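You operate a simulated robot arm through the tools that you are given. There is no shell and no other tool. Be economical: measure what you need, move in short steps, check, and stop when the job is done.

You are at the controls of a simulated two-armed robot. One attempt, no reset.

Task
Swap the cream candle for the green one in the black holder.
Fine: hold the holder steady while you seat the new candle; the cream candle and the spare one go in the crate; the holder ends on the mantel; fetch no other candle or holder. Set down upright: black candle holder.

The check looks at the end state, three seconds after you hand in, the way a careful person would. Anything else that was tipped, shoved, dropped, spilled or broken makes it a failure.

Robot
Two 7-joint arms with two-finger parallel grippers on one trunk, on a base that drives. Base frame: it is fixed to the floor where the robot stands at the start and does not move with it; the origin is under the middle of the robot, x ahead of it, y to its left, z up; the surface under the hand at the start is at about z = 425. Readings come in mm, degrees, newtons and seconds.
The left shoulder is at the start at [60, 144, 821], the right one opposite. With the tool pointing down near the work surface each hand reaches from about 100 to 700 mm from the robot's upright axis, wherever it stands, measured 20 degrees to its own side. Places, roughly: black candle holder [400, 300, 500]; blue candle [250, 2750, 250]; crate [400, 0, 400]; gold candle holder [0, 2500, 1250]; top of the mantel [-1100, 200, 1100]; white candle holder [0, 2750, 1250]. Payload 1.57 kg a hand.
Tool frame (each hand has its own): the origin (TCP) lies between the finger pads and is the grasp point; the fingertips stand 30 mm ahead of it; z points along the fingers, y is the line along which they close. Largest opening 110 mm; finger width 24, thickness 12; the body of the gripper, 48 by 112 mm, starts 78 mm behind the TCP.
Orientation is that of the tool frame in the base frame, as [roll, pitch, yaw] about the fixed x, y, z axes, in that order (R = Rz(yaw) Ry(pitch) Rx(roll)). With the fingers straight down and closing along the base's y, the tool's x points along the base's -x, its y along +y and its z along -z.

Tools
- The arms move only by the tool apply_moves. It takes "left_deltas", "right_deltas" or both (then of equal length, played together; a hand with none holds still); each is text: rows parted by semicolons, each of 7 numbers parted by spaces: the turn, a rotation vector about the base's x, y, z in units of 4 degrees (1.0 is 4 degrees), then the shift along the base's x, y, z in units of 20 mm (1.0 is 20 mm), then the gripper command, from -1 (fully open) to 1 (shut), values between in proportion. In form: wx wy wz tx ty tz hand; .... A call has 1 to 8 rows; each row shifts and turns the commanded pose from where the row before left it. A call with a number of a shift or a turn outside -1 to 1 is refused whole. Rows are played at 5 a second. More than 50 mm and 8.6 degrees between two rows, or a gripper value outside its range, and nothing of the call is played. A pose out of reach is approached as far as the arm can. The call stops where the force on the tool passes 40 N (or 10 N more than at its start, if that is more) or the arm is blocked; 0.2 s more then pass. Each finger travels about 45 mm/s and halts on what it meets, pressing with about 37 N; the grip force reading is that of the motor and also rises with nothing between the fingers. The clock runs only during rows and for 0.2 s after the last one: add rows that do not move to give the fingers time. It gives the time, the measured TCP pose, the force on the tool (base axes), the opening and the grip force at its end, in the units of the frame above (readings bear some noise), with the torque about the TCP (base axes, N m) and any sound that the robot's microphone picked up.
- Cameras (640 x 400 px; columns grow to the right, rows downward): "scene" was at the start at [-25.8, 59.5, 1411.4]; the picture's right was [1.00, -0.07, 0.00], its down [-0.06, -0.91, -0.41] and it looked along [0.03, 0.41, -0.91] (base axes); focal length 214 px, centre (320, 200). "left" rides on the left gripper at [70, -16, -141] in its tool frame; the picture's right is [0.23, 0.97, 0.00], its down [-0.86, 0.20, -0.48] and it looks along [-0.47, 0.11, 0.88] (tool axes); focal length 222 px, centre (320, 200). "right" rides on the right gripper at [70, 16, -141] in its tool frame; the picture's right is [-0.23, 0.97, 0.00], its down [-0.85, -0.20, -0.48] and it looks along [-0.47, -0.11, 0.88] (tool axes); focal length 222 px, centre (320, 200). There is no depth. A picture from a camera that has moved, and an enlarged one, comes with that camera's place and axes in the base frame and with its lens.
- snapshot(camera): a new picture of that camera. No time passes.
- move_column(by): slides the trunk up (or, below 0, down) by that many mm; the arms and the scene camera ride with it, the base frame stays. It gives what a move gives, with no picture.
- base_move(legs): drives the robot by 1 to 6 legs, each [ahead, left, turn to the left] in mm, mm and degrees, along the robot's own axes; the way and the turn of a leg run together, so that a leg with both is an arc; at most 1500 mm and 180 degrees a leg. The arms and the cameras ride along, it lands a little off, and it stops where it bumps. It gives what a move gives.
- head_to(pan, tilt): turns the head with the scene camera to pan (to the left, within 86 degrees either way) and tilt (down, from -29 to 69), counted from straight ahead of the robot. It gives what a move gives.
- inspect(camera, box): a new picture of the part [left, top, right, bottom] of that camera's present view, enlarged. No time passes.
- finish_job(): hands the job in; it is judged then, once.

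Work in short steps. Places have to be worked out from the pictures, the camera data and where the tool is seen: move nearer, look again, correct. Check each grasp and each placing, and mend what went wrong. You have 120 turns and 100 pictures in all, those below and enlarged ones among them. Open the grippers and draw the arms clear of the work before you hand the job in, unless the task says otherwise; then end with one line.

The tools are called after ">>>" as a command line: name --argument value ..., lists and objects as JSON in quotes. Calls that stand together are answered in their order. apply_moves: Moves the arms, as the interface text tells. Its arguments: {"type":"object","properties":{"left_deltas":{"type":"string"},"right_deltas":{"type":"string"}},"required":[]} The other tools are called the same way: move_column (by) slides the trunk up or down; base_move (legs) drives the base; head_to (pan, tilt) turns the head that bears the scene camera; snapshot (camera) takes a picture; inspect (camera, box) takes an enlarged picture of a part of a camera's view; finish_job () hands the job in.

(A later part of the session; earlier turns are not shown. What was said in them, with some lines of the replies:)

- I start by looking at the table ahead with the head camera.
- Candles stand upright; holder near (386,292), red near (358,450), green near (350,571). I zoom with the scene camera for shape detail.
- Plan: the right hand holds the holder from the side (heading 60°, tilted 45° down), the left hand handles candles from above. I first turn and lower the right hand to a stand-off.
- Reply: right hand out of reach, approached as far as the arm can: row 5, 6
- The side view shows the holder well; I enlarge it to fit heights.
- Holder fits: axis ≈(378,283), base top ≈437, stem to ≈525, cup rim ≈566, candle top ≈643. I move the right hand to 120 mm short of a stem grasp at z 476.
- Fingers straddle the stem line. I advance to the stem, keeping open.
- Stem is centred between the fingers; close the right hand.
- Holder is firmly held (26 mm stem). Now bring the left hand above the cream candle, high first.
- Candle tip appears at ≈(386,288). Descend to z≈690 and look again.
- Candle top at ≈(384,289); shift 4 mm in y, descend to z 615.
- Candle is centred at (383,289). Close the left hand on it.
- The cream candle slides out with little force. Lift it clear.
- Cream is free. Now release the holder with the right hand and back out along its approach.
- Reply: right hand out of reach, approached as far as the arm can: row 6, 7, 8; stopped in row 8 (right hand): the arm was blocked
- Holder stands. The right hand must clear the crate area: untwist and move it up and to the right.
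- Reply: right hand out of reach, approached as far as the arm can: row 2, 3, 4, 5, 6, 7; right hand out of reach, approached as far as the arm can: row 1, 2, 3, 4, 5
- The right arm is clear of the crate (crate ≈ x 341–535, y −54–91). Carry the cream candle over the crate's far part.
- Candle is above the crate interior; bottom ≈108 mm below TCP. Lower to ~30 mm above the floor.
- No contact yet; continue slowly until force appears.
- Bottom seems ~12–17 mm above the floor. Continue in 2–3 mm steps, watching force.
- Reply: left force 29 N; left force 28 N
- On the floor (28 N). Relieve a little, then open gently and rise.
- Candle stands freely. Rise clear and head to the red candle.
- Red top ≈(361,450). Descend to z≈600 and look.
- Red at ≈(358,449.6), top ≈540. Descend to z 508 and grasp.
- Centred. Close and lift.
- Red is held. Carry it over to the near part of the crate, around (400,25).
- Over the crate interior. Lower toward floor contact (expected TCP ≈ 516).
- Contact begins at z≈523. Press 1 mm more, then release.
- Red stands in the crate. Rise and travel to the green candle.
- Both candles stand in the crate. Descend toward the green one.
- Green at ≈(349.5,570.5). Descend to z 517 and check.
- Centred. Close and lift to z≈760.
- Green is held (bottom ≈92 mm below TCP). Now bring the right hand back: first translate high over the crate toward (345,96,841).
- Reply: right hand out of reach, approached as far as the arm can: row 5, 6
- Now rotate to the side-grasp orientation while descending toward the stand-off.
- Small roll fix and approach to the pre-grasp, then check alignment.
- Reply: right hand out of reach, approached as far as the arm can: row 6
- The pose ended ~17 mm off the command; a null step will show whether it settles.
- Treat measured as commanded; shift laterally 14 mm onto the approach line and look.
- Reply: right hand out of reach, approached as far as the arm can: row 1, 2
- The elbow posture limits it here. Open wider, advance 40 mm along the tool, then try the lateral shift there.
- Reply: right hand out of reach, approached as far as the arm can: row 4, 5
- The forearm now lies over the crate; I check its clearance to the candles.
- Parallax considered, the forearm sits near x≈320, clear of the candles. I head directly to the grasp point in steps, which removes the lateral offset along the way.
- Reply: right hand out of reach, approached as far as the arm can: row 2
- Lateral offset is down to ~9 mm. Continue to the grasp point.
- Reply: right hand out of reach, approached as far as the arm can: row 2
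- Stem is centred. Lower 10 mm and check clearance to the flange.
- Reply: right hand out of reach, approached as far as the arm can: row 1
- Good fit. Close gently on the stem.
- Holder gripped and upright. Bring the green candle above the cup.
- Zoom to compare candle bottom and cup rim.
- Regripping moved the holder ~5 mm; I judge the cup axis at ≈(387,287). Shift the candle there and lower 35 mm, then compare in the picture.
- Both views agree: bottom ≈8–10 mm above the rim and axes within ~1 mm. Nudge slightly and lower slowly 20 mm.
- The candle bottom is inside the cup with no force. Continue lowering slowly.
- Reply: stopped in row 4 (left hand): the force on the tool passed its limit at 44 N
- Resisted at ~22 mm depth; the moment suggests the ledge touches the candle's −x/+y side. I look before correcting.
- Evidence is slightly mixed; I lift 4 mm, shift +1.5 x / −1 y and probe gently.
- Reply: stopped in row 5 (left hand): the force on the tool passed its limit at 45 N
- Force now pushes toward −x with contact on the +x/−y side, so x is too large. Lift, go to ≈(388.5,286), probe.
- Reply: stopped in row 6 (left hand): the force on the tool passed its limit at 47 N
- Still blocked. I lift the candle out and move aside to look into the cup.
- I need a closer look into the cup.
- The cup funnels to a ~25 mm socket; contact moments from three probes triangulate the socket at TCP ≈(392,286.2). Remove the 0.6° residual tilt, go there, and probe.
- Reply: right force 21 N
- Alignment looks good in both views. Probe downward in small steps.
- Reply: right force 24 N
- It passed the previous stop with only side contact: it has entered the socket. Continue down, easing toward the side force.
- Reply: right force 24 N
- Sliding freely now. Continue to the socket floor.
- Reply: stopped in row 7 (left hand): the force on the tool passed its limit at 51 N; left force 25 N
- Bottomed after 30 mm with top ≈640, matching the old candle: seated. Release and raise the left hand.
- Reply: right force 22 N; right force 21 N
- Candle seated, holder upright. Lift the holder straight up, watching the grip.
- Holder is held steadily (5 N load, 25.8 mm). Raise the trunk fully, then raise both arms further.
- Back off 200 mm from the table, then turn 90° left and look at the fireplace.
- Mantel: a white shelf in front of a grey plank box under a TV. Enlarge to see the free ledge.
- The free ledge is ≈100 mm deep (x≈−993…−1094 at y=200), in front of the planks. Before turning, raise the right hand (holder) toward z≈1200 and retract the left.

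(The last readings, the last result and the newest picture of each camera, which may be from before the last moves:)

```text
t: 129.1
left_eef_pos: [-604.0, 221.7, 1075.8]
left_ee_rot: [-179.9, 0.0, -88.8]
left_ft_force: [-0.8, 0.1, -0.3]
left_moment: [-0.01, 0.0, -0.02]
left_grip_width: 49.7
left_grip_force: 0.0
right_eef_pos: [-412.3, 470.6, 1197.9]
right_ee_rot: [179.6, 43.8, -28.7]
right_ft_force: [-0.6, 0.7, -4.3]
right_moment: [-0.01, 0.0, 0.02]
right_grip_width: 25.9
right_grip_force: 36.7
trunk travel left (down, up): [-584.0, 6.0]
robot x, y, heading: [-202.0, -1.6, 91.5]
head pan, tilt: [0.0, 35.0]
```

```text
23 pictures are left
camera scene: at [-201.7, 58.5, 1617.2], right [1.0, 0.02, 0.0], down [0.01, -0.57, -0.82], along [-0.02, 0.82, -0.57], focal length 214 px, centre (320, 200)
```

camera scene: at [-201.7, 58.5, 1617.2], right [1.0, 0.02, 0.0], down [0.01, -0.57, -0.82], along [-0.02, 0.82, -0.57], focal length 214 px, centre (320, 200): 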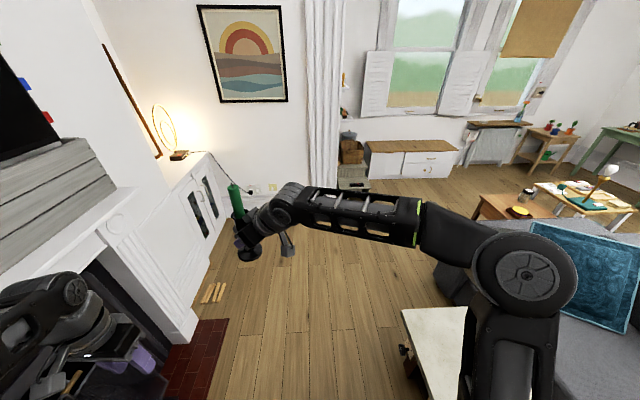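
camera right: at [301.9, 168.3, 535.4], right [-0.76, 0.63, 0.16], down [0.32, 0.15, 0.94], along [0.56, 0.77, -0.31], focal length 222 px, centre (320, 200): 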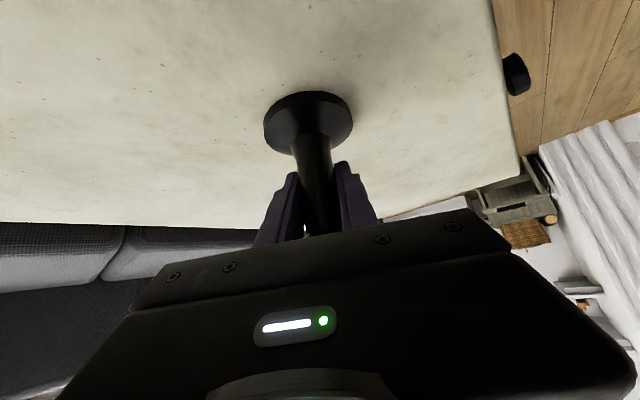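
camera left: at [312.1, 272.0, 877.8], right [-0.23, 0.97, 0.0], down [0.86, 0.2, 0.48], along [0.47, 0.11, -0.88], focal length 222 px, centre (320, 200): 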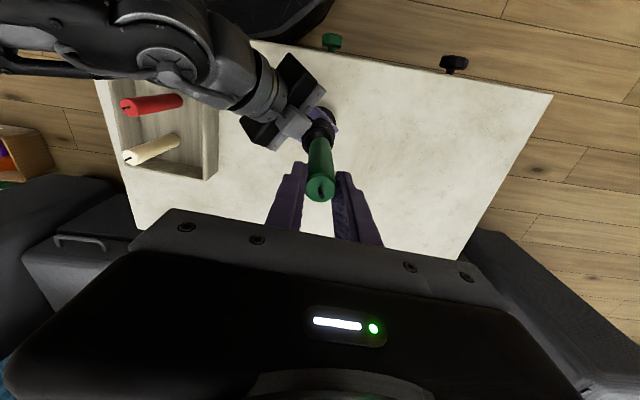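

Holder is up at z≈1198, upright. Turn a further 92.5° left to face the mantel, then strafe right and advance, stopping ~150 mm short.

>>> base_move --legs '[[0, 0, 92.5]]'

>>> base_move --legs '[[200, -340, 0]]'

>>> snapshot --camera "scene"

```text
t: 133.4
left_eef_pos: [-395.9, -416.7, 1075.9]
left_ee_rot: [-179.9, 0.2, 4.8]
left_ft_force: [-0.2, 0.7, 0.4]
left_moment: [-0.03, 0.05, 0.01]
left_grip_width: 49.3
left_grip_force: 0.1
right_eef_pos: [-657.6, -240.6, 1197.0]
right_ee_rot: [179.8, 43.9, 64.7]
right_ft_force: [0.4, 0.2, -6.3]
right_moment: [0.0, -0.03, 0.03]
right_grip_width: 25.8
right_grip_force: 36.7
trunk travel left (down, up): [-584.0, 6.0]
robot x, y, heading: [-197.5, -1.4, -175.2]
head pan, tilt: [0.0, 35.0]
```

```text
t: 135.9
left_eef_pos: [-626.4, -90.3, 1076.5]
left_ee_rot: [-180.0, 0.1, 4.2]
left_ft_force: [0.1, 0.1, -0.6]
left_moment: [0.03, 0.01, -0.03]
left_grip_width: 49.5
left_grip_force: 0.2
right_eef_pos: [-886.7, 86.8, 1196.8]
right_ee_rot: [179.7, 43.8, 64.2]
right_ft_force: [-0.6, -0.1, -4.7]
right_moment: [-0.01, 0.01, 0.03]
right_grip_width: 25.6
right_grip_force: 36.8
trunk travel left (down, up): [-584.0, 6.0]
robot x, y, heading: [-428.1, 324.9, -175.5]
head pan, tilt: [0.0, 35.0]
```

```text
22 pictures are left
camera scene: at [-486.1, 319.4, 1617.2], right [-0.08, 1.0, 0.0], down [0.57, 0.04, -0.82], along [-0.82, -0.06, -0.57], focal length 214 px, centre (320, 200)
```

scene: 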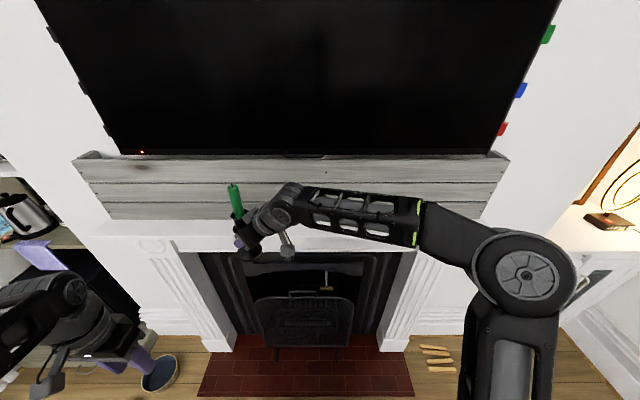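

Squarely facing the mantel. Enlarge the holder and ledge.

>>> inspect --camera "scene" --box '[180, 170, 320, 270]'

>>> snapshot --camera "right"

```text
4.00 times, centred on (250, 220) of scene
camera zoom: at [-486.1, 319.4, 1617.2], right [-0.08, 1.0, 0.0], down [0.57, 0.04, -0.82], along [-0.82, -0.06, -0.57], focal length 858 px, centre (600, 120)
```

zoom: 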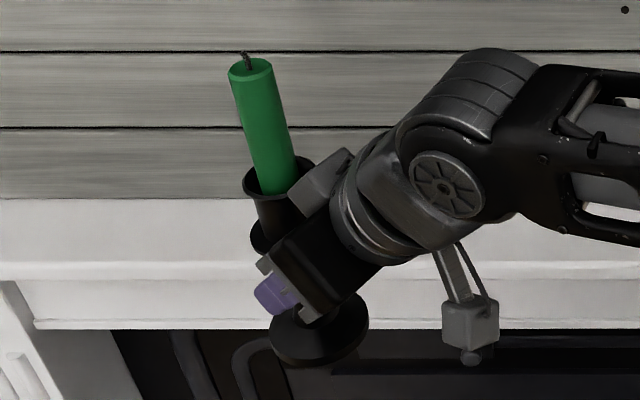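

```text
20 pictures are left
camera right: at [-808.8, 212.8, 1251.4], right [0.81, -0.57, 0.16], down [-0.31, -0.17, 0.94], along [-0.51, -0.8, -0.31], focal length 222 px, centre (320, 200)
```

right: 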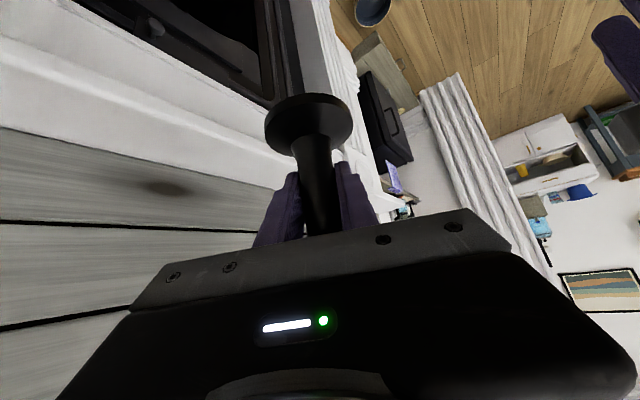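

Triangulated: shelf top z≈1100, planks at 1073 mm along the wall normal, front edge ≈985; holder axis now ≈880 with base at ≈1142. Drive ahead 100 mm.

>>> base_move --legs '[[100, 0, 0]]'

>>> inspect --camera "scene" --box '[160, 130, 320, 250]'

```text
t: 137.0
left_eef_pos: [-725.7, -98.7, 1076.9]
left_ee_rot: [-180.0, -0.2, 4.2]
left_ft_force: [0.2, 0.0, -0.1]
left_moment: [0.03, -0.05, 0.0]
left_grip_width: 49.3
left_grip_force: 0.1
right_eef_pos: [-986.1, 79.1, 1196.1]
right_ee_rot: [179.7, 43.6, 64.0]
right_ft_force: [-0.7, -0.7, -4.9]
right_moment: [-0.01, -0.02, 0.05]
right_grip_width: 25.9
right_grip_force: 37.1
trunk travel left (down, up): [-584.0, 6.0]
robot x, y, heading: [-531.5, 318.1, -175.6]
head pan, tilt: [0.0, 35.0]
```

```text
3.33 times, centred on (240, 190) of scene
camera zoom: at [-585.9, 311.0, 1617.1], right [-0.07, 1.0, 0.0], down [0.57, 0.04, -0.82], along [-0.82, -0.06, -0.57], focal length 715 px, centre (587, 233)
```

zoom: 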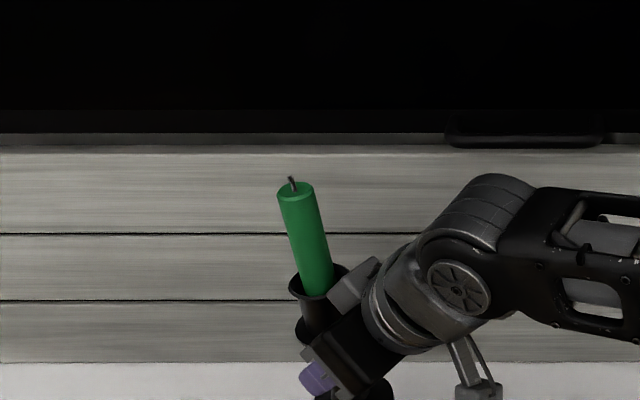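

Move the holder 54 mm further over the ledge with the arm and check.

>>> apply_moves --right_deltas "0 0 0 -0.67 -0.05 0 1;0 0 0 -0.67 -0.05 0 1;0 0 0 -0.67 -0.05 0 1;0 0 0 -0.67 -0.05 0 1;0 0 0 0 0 0 1"

>>> head_to --pan 0 --tilt 50

>>> inspect --camera "scene" --box '[160, 100, 320, 220]'

>>> snapshot --camera "right"

```text
t: 138.2
left_eef_pos: [-726.4, -97.7, 1076.3]
left_ee_rot: [-179.8, 0.0, 4.1]
left_ft_force: [0.3, -1.0, 0.1]
left_moment: [0.02, -0.01, 0.03]
left_grip_width: 49.6
left_grip_force: 0.1
right_eef_pos: [-1039.2, 74.2, 1195.5]
right_ee_rot: [179.8, 43.8, 64.1]
right_ft_force: [-0.2, 0.5, -5.1]
right_moment: [0.0, 0.01, -0.01]
right_grip_width: 25.7
right_grip_force: 37.1
trunk travel left (down, up): [-584.0, 6.0]
robot x, y, heading: [-523.6, 314.6, -175.8]
head pan, tilt: [0.0, 35.0]
```

```text
t: 139.0
left_eef_pos: [-726.5, -98.3, 1076.3]
left_ee_rot: [-179.9, -0.1, 4.2]
left_ft_force: [0.6, -0.5, -0.8]
left_moment: [0.01, -0.03, 0.0]
left_grip_width: 49.1
left_grip_force: 0.2
right_eef_pos: [-1039.8, 74.6, 1196.1]
right_ee_rot: [179.8, 43.8, 64.0]
right_ft_force: [-0.3, -0.1, -5.1]
right_moment: [-0.02, 0.0, -0.03]
right_grip_width: 25.5
right_grip_force: 36.6
trunk travel left (down, up): [-584.0, 6.0]
robot x, y, heading: [-523.8, 319.0, -175.7]
head pan, tilt: [0.0, 50.0]
```

```text
3.33 times, centred on (240, 160) of scene
camera zoom: at [-573.2, 312.0, 1595.5], right [-0.07, 1.0, 0.0], down [0.76, 0.06, -0.64], along [-0.64, -0.05, -0.77], focal length 715 px, centre (587, 333)
```

zoom: 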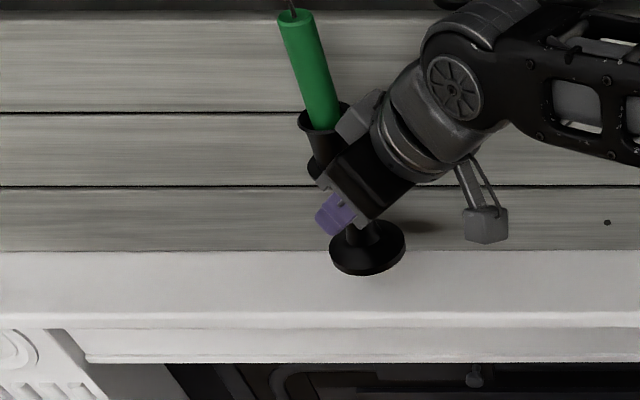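

```text
17 pictures are left
camera right: at [-960.5, 200.5, 1250.5], right [0.8, -0.57, 0.16], down [-0.31, -0.17, 0.94], along [-0.51, -0.8, -0.31], focal length 222 px, centre (320, 200)
```

right: 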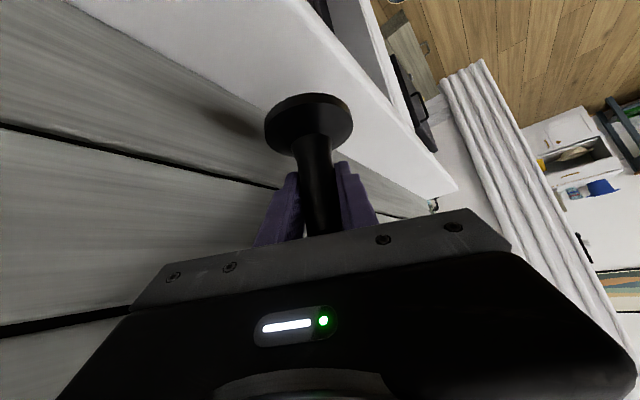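

Base footprint maps to 992–1061 mm on a ledge of ≈988–1070: good. Lower 34 mm, then slowly to contact.

>>> apply_moves --right_deltas "0 0 0 -0.1 0 -0.4 1;0 0 0 0 0 -0.4 1;0 0 0 0 0 -0.4 1;0 0 0 0 0 -0.3 1;0 0 0 0 0 -0.1 1;0 0 0 0 0 0 1"

>>> inspect --camera "scene" --box '[160, 100, 320, 220]'

```text
t: 140.4
left_eef_pos: [-725.5, -99.4, 1076.6]
left_ee_rot: [-179.8, 0.1, 4.3]
left_ft_force: [-0.4, 0.3, -0.1]
left_moment: [-0.03, 0.01, 0.0]
left_grip_width: 49.4
left_grip_force: 0.1
right_eef_pos: [-1041.8, 77.1, 1165.0]
right_ee_rot: [179.8, 43.7, 64.2]
right_ft_force: [-0.4, 0.4, -5.1]
right_moment: [0.0, -0.03, 0.03]
right_grip_width: 25.5
right_grip_force: 36.9
trunk travel left (down, up): [-584.0, 6.0]
robot x, y, heading: [-525.5, 314.4, -175.6]
head pan, tilt: [0.0, 50.0]
```

```text
3.33 times, centred on (240, 160) of scene
camera zoom: at [-573.1, 312.0, 1595.4], right [-0.07, 1.0, 0.0], down [0.76, 0.06, -0.64], along [-0.64, -0.05, -0.77], focal length 715 px, centre (587, 333)
```

zoom: 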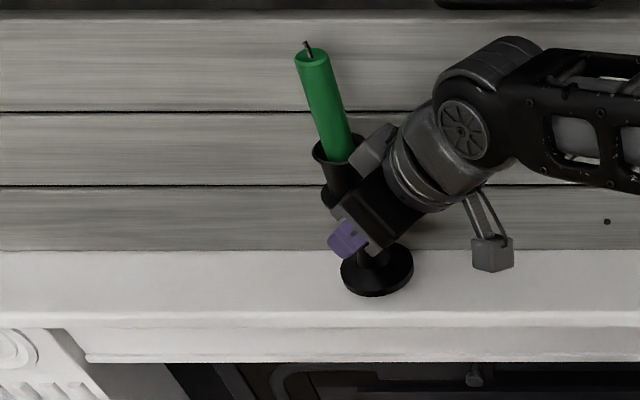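

Footprint is well on the ledge. Lower slowly to contact.

>>> apply_moves --right_deltas "0 0 0 0 0 -0.1 1;0 0 0 0 0 -0.1 1;0 0 0 0 0 -0.1 1;0 0 0 0 0 0 1"

>>> apply_moves --right_deltas "0 0 0 0 0 -0.08 1;0 0 0 0 0 -0.08 1;0 0 0 0 0 0 1"

```text
t: 141.4
left_eef_pos: [-725.7, -97.8, 1076.0]
left_ee_rot: [-179.9, 0.1, 4.1]
left_ft_force: [-0.5, -0.4, 0.6]
left_moment: [0.02, 0.05, -0.02]
left_grip_width: 49.3
left_grip_force: 0.0
right_eef_pos: [-1041.5, 74.7, 1157.5]
right_ee_rot: [179.8, 43.7, 64.1]
right_ft_force: [-0.2, 0.2, -4.9]
right_moment: [0.01, -0.02, 0.0]
right_grip_width: 25.7
right_grip_force: 36.9
trunk travel left (down, up): [-584.0, 6.0]
robot x, y, heading: [-525.7, 317.3, -175.7]
head pan, tilt: [0.0, 50.0]
```

```text
t: 142.2
left_eef_pos: [-724.8, -97.2, 1076.2]
left_ee_rot: [-179.8, 0.0, 4.2]
left_ft_force: [-0.4, 0.0, 0.2]
left_moment: [-0.03, -0.01, 0.01]
left_grip_width: 49.6
left_grip_force: 0.0
right_eef_pos: [-1041.7, 74.7, 1154.9]
right_ee_rot: [179.8, 43.8, 64.0]
right_ft_force: [0.2, 0.1, -5.1]
right_moment: [0.01, 0.0, 0.02]
right_grip_width: 25.9
right_grip_force: 36.2
trunk travel left (down, up): [-584.0, 6.0]
robot x, y, heading: [-527.7, 313.7, -175.7]
head pan, tilt: [0.0, 50.0]
```

No contact yet; keep stepping down.

>>> apply_moves --right_deltas "0 0 0 0 0 -0.08 1;0 0 0 0 0 -0.08 1;0 0 0 0 0 0 1"

>>> apply_moves --right_deltas "0 0 0 0 0 -0.08 1;0 0 0 0 0 0 1"

>>> inspect --camera "right" --box '[220, 60, 420, 185]'

```text
t: 143.0
left_eef_pos: [-725.0, -97.2, 1076.9]
left_ee_rot: [-179.9, -0.1, 4.2]
left_ft_force: [0.2, -0.2, 0.1]
left_moment: [0.03, -0.01, -0.03]
left_grip_width: 49.4
left_grip_force: 0.0
right_eef_pos: [-1043.1, 75.1, 1151.8]
right_ee_rot: [179.8, 43.8, 64.0]
right_ft_force: [-0.2, -1.0, -4.2]
right_moment: [0.0, 0.0, -0.03]
right_grip_width: 25.5
right_grip_force: 37.0
trunk travel left (down, up): [-584.0, 6.0]
robot x, y, heading: [-521.5, 313.2, -175.5]
head pan, tilt: [0.0, 50.0]
```

```text
t: 143.6
left_eef_pos: [-726.5, -99.2, 1076.4]
left_ee_rot: [-179.9, 0.0, 4.3]
left_ft_force: [0.4, 0.3, -0.6]
left_moment: [-0.01, 0.02, -0.03]
left_grip_width: 49.6
left_grip_force: 0.0
right_eef_pos: [-1041.1, 75.6, 1150.3]
right_ee_rot: [179.8, 43.7, 64.0]
right_ft_force: [-0.6, 0.4, -5.3]
right_moment: [-0.03, -0.01, 0.0]
right_grip_width: 25.7
right_grip_force: 37.3
trunk travel left (down, up): [-584.0, 6.0]
robot x, y, heading: [-525.6, 315.7, -175.6]
head pan, tilt: [0.0, 50.0]
```

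```text
3.20 times, centred on (320, 122) of right
camera zoom: at [-962.9, 201.0, 1204.9], right [0.81, -0.57, 0.16], down [-0.31, -0.17, 0.94], along [-0.51, -0.8, -0.31], focal length 711 px, centre (320, 448)
```

zoom: 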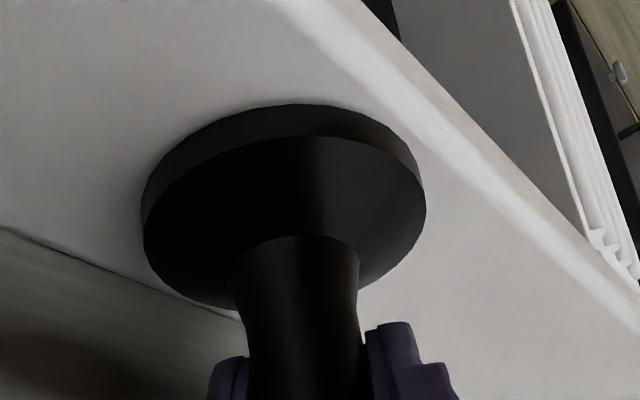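

Very near contact. Continue in 1.5 mm steps.

>>> apply_moves --right_deltas "0 0 0 0 0 -0.08 1;0 0 0 0 0 -0.08 1;0 0 0 0 0 0 1"

```text
t: 144.4
left_eef_pos: [-726.4, -97.2, 1076.7]
left_ee_rot: [-179.9, 0.0, 4.3]
left_ft_force: [-0.4, 0.3, -0.4]
left_moment: [0.03, -0.01, -0.04]
left_grip_width: 49.4
left_grip_force: 0.0
right_eef_pos: [-1041.0, 75.4, 1148.4]
right_ee_rot: [179.7, 43.8, 64.0]
right_ft_force: [-1.1, 0.4, -1.8]
right_moment: [0.05, 0.16, 0.01]
right_grip_width: 25.6
right_grip_force: 36.8
trunk travel left (down, up): [-584.0, 6.0]
robot x, y, heading: [-526.5, 315.8, -175.7]
head pan, tilt: [0.0, 50.0]
```

Contact begins (load drops from 5 to 1.8 N). One more small step, then check.

>>> apply_moves --right_deltas "0 0 0 0 0 -0.06 1;0 0 0 0 0 0 1"

>>> inspect --camera "scene" --box '[200, 90, 300, 190]'

```text
t: 145.0
left_eef_pos: [-724.5, -97.6, 1076.9]
left_ee_rot: [180.0, 0.0, 4.0]
left_ft_force: [0.2, 0.3, 0.2]
left_moment: [-0.03, -0.04, 0.02]
left_grip_width: 49.6
left_grip_force: 0.0
right_eef_pos: [-1041.1, 74.8, 1148.3]
right_ee_rot: [179.9, 44.0, 64.1]
right_ft_force: [-0.5, 1.7, 6.9]
right_moment: [0.53, -0.05, 0.04]
right_grip_width: 25.8
right_grip_force: 37.0
trunk travel left (down, up): [-584.0, 6.0]
robot x, y, heading: [-527.2, 315.2, -175.8]
head pan, tilt: [0.0, 50.0]
```

```text
4.00 times, centred on (250, 140) of scene
camera zoom: at [-572.2, 312.8, 1595.6], right [-0.07, 1.0, 0.0], down [0.76, 0.06, -0.64], along [-0.64, -0.05, -0.77], focal length 858 px, centre (600, 440)
```

zoom: 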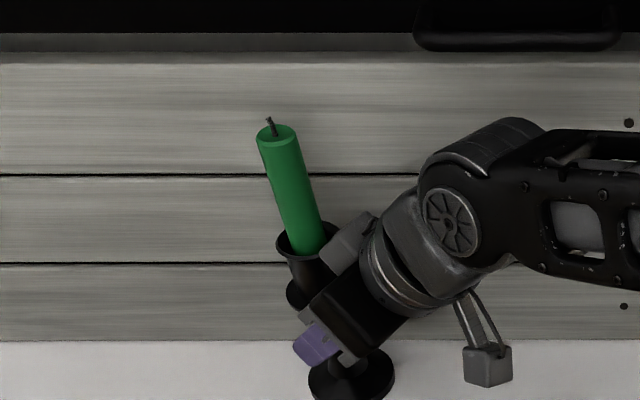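

Holder rests on the shelf. Open only partway (planks are near), in small steps.

>>> apply_moves --right_deltas "0 0 0 0 0 0 0.5;0 0 0 0 0 0 0.45;0 0 0 0 0 0 0.4;0 0 0 0 0 0 0.35;0 0 0 0 0 0 0.3;0 0 0 0 0 0 0.3"

>>> inspect --camera "right" --box '[200, 60, 440, 240]'

>>> inspect --camera "scene" --box '[200, 90, 300, 190]'

```text
t: 146.4
left_eef_pos: [-724.9, -97.6, 1075.7]
left_ee_rot: [-179.8, 0.0, 4.2]
left_ft_force: [-0.5, -0.3, 0.1]
left_moment: [-0.03, 0.04, 0.04]
left_grip_width: 49.6
left_grip_force: 0.0
right_eef_pos: [-1041.3, 75.1, 1145.7]
right_ee_rot: [179.7, 43.7, 64.0]
right_ft_force: [-0.5, 0.3, 0.0]
right_moment: [-0.02, -0.04, 0.02]
right_grip_width: 38.5
right_grip_force: 0.1
trunk travel left (down, up): [-584.0, 6.0]
robot x, y, heading: [-525.1, 317.0, -175.6]
head pan, tilt: [0.0, 50.0]
```

```text
2.22 times, centred on (320, 150) of right
camera zoom: at [-962.5, 200.6, 1200.8], right [0.81, -0.57, 0.16], down [-0.31, -0.17, 0.94], along [-0.51, -0.8, -0.31], focal length 494 px, centre (320, 311)
```

zoom: 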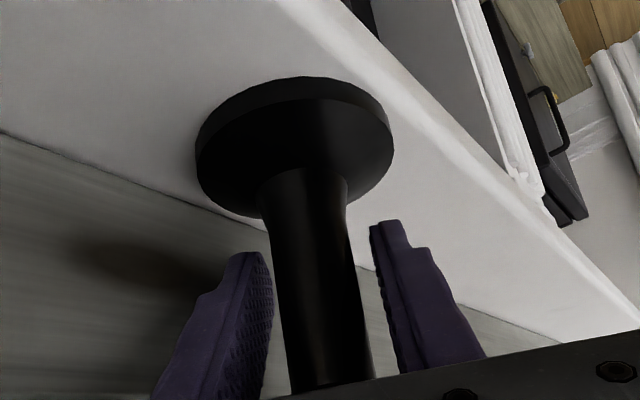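

```text
4.00 times, centred on (250, 140) of scene
camera zoom: at [-572.8, 312.2, 1595.5], right [-0.07, 1.0, 0.0], down [0.76, 0.06, -0.64], along [-0.64, -0.05, -0.77], focal length 858 px, centre (600, 440)
```

zoom: 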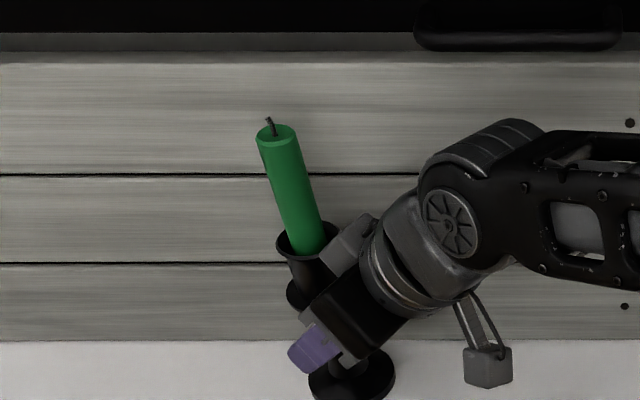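

Released; stem is nearer the wall-side finger, so shift 3 mm that way for even gaps, then back out slowly along the tool axis.

>>> apply_moves --right_deltas "0 0 0 -0.135 0.066 0 0.3;0 0 0 0.15 0.31 0.36 0.3;0 0 0 0.15 0.31 0.36 0.3;0 0 0 0.304 0.623 0.72 0.3;0 0 0 0.304 0.623 0.72 0.3;0 0 0 0.304 0.623 0.72 0.3;0 0 0 0.304 0.623 0.72 0.3"

>>> inspect --camera "scene" --box '[200, 80, 320, 200]'

```text
t: 148.0
left_eef_pos: [-724.8, -98.2, 1077.1]
left_ee_rot: [-180.0, 0.0, 4.2]
left_ft_force: [-0.7, -0.9, -0.4]
left_moment: [0.0, 0.01, 0.01]
left_grip_width: 49.7
left_grip_force: 0.1
right_eef_pos: [-1013.0, 140.6, 1219.7]
right_ee_rot: [179.8, 43.7, 64.1]
right_ft_force: [0.6, 0.2, -0.5]
right_moment: [-0.02, -0.02, 0.03]
right_grip_width: 38.5
right_grip_force: 0.1
trunk travel left (down, up): [-584.0, 6.0]
robot x, y, heading: [-526.1, 319.1, -175.3]
head pan, tilt: [0.0, 50.0]
```

```text
3.33 times, centred on (260, 140) of scene
camera zoom: at [-572.4, 312.6, 1595.5], right [-0.07, 1.0, 0.0], down [0.76, 0.06, -0.64], along [-0.64, -0.05, -0.77], focal length 715 px, centre (520, 400)
```

zoom: 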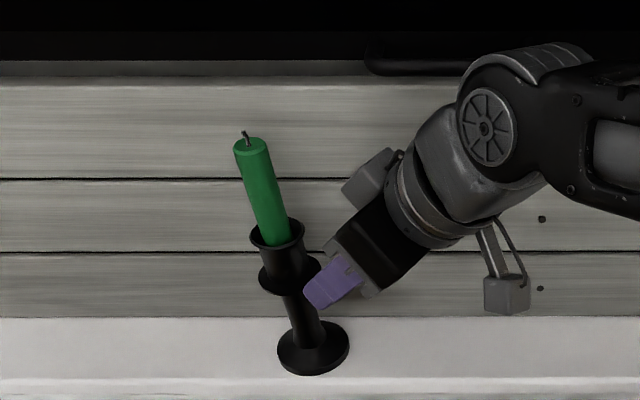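

Holder stands upright on the mantel, candle seated. Continue withdrawing the right hand, then away from the wall.

>>> apply_moves --right_deltas "0 0 0 0.304 0.623 0.72 0.3;0 0 0 0.304 0.623 0.72 0.3;0 0 0 0.7 0.6 0.4 0.3;0 0 0 0.9 0.4 0 0.3;0 0 0 0.9 0.4 0 0;0 0 0 0.9 0.2 0 -0.3;0 0 0 0.9 0 0 -0.5;0 0 0 0 0 0 -0.5"

>>> base_move --legs '[[-200, 0, 0]]'

>>> snapshot --camera "scene"

```text
t: 149.8
left_eef_pos: [-725.7, -98.3, 1077.0]
left_ee_rot: [-179.9, 0.1, 4.2]
left_ft_force: [-0.2, -0.2, 0.4]
left_moment: [0.0, -0.01, 0.0]
left_grip_width: 49.7
left_grip_force: 0.0
right_eef_pos: [-914.2, 195.9, 1254.8]
right_ee_rot: [179.7, 43.8, 64.1]
right_ft_force: [0.4, 0.0, -1.3]
right_moment: [0.0, 0.03, 0.01]
right_grip_width: 82.5
right_grip_force: 0.0
trunk travel left (down, up): [-584.0, 6.0]
robot x, y, heading: [-522.5, 314.5, -175.8]
head pan, tilt: [0.0, 50.0]
```

```text
t: 151.4
left_eef_pos: [-524.8, -82.5, 1077.7]
left_ee_rot: [-179.9, 0.1, 4.2]
left_ft_force: [-0.1, -0.1, -0.2]
left_moment: [0.0, 0.04, 0.01]
left_grip_width: 49.6
left_grip_force: 0.0
right_eef_pos: [-713.1, 211.6, 1255.2]
right_ee_rot: [179.8, 43.8, 64.2]
right_ft_force: [0.9, 0.7, 0.3]
right_moment: [0.01, 0.04, -0.05]
right_grip_width: 82.5
right_grip_force: 0.1
trunk travel left (down, up): [-584.0, 6.0]
robot x, y, heading: [-327.7, 330.5, -175.8]
head pan, tilt: [0.0, 50.0]
```

```text
10 pictures are left
camera scene: at [-372.3, 327.2, 1595.5], right [-0.08, 1.0, 0.0], down [0.76, 0.06, -0.64], along [-0.64, -0.05, -0.77], focal length 214 px, centre (320, 200)
```

scene: 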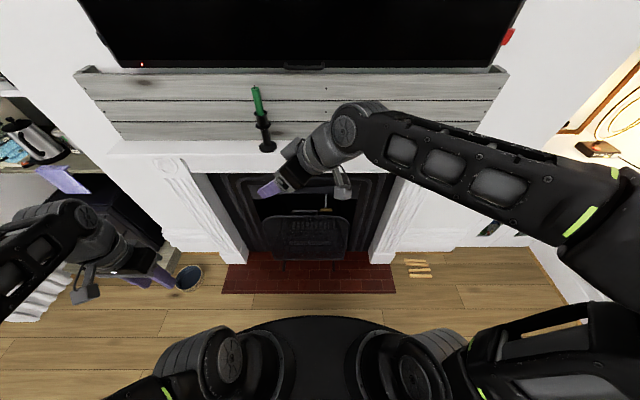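

Robot is clear. Open both hands fully and take a last close look at the holder.

>>> apply_moves --right_deltas "0 0 0 0 0 0 -1;0 0 0 0 0 0 -1;0 0 0 0 0 0 -1;0 0 0 0 0 0 -1" --left_deltas "0 0 0 0 0 0 -1;0 0 0 0 0 0 -1;0 0 0 0 0 0 -1;0 0 0 0 0 0 -1"

>>> inspect --camera "scene" --box '[220, 70, 310, 165]'

```text
t: 152.4
left_eef_pos: [-525.7, -83.1, 1076.5]
left_ee_rot: [180.0, -0.1, 4.2]
left_ft_force: [0.9, -0.5, -0.3]
left_moment: [-0.01, -0.01, -0.01]
left_grip_width: 109.9
left_grip_force: 0.1
right_eef_pos: [-715.8, 210.3, 1255.9]
right_ee_rot: [179.8, 43.9, 64.1]
right_ft_force: [1.1, -0.5, 0.5]
right_moment: [0.0, 0.01, 0.0]
right_grip_width: 109.9
right_grip_force: 0.1
trunk travel left (down, up): [-584.0, 6.0]
robot x, y, heading: [-325.9, 333.4, -175.9]
head pan, tilt: [0.0, 50.0]
```

```text
4.21 times, centred on (265, 118) of scene
camera zoom: at [-374.0, 327.1, 1595.5], right [-0.08, 1.0, 0.0], down [0.76, 0.06, -0.64], along [-0.64, -0.05, -0.77], focal length 903 px, centre (552, 547)
```

zoom: 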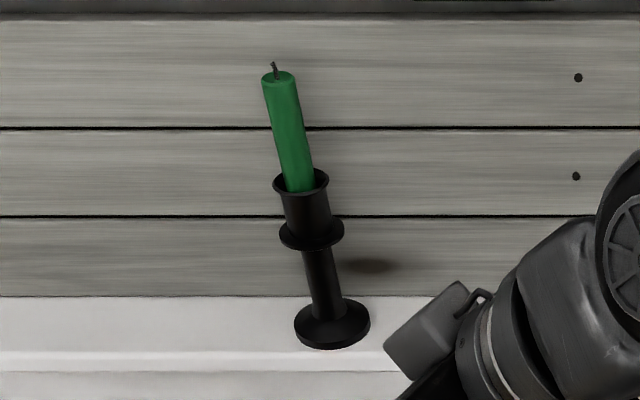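

The holder stands upright on the mantel with the green candle seated. The cream and red candles were standing in the crate when I last saw them, before driving to the mantel. Handing in.

>>> finish_job

```text
The job is handed in.
```

The job is handed in: the green candle is seated in the black holder, which stands upright on the mantel. The cream candle and the spare red one are in the crate; I last saw them standing there before driving to the mantel, and did not look again before handing in.
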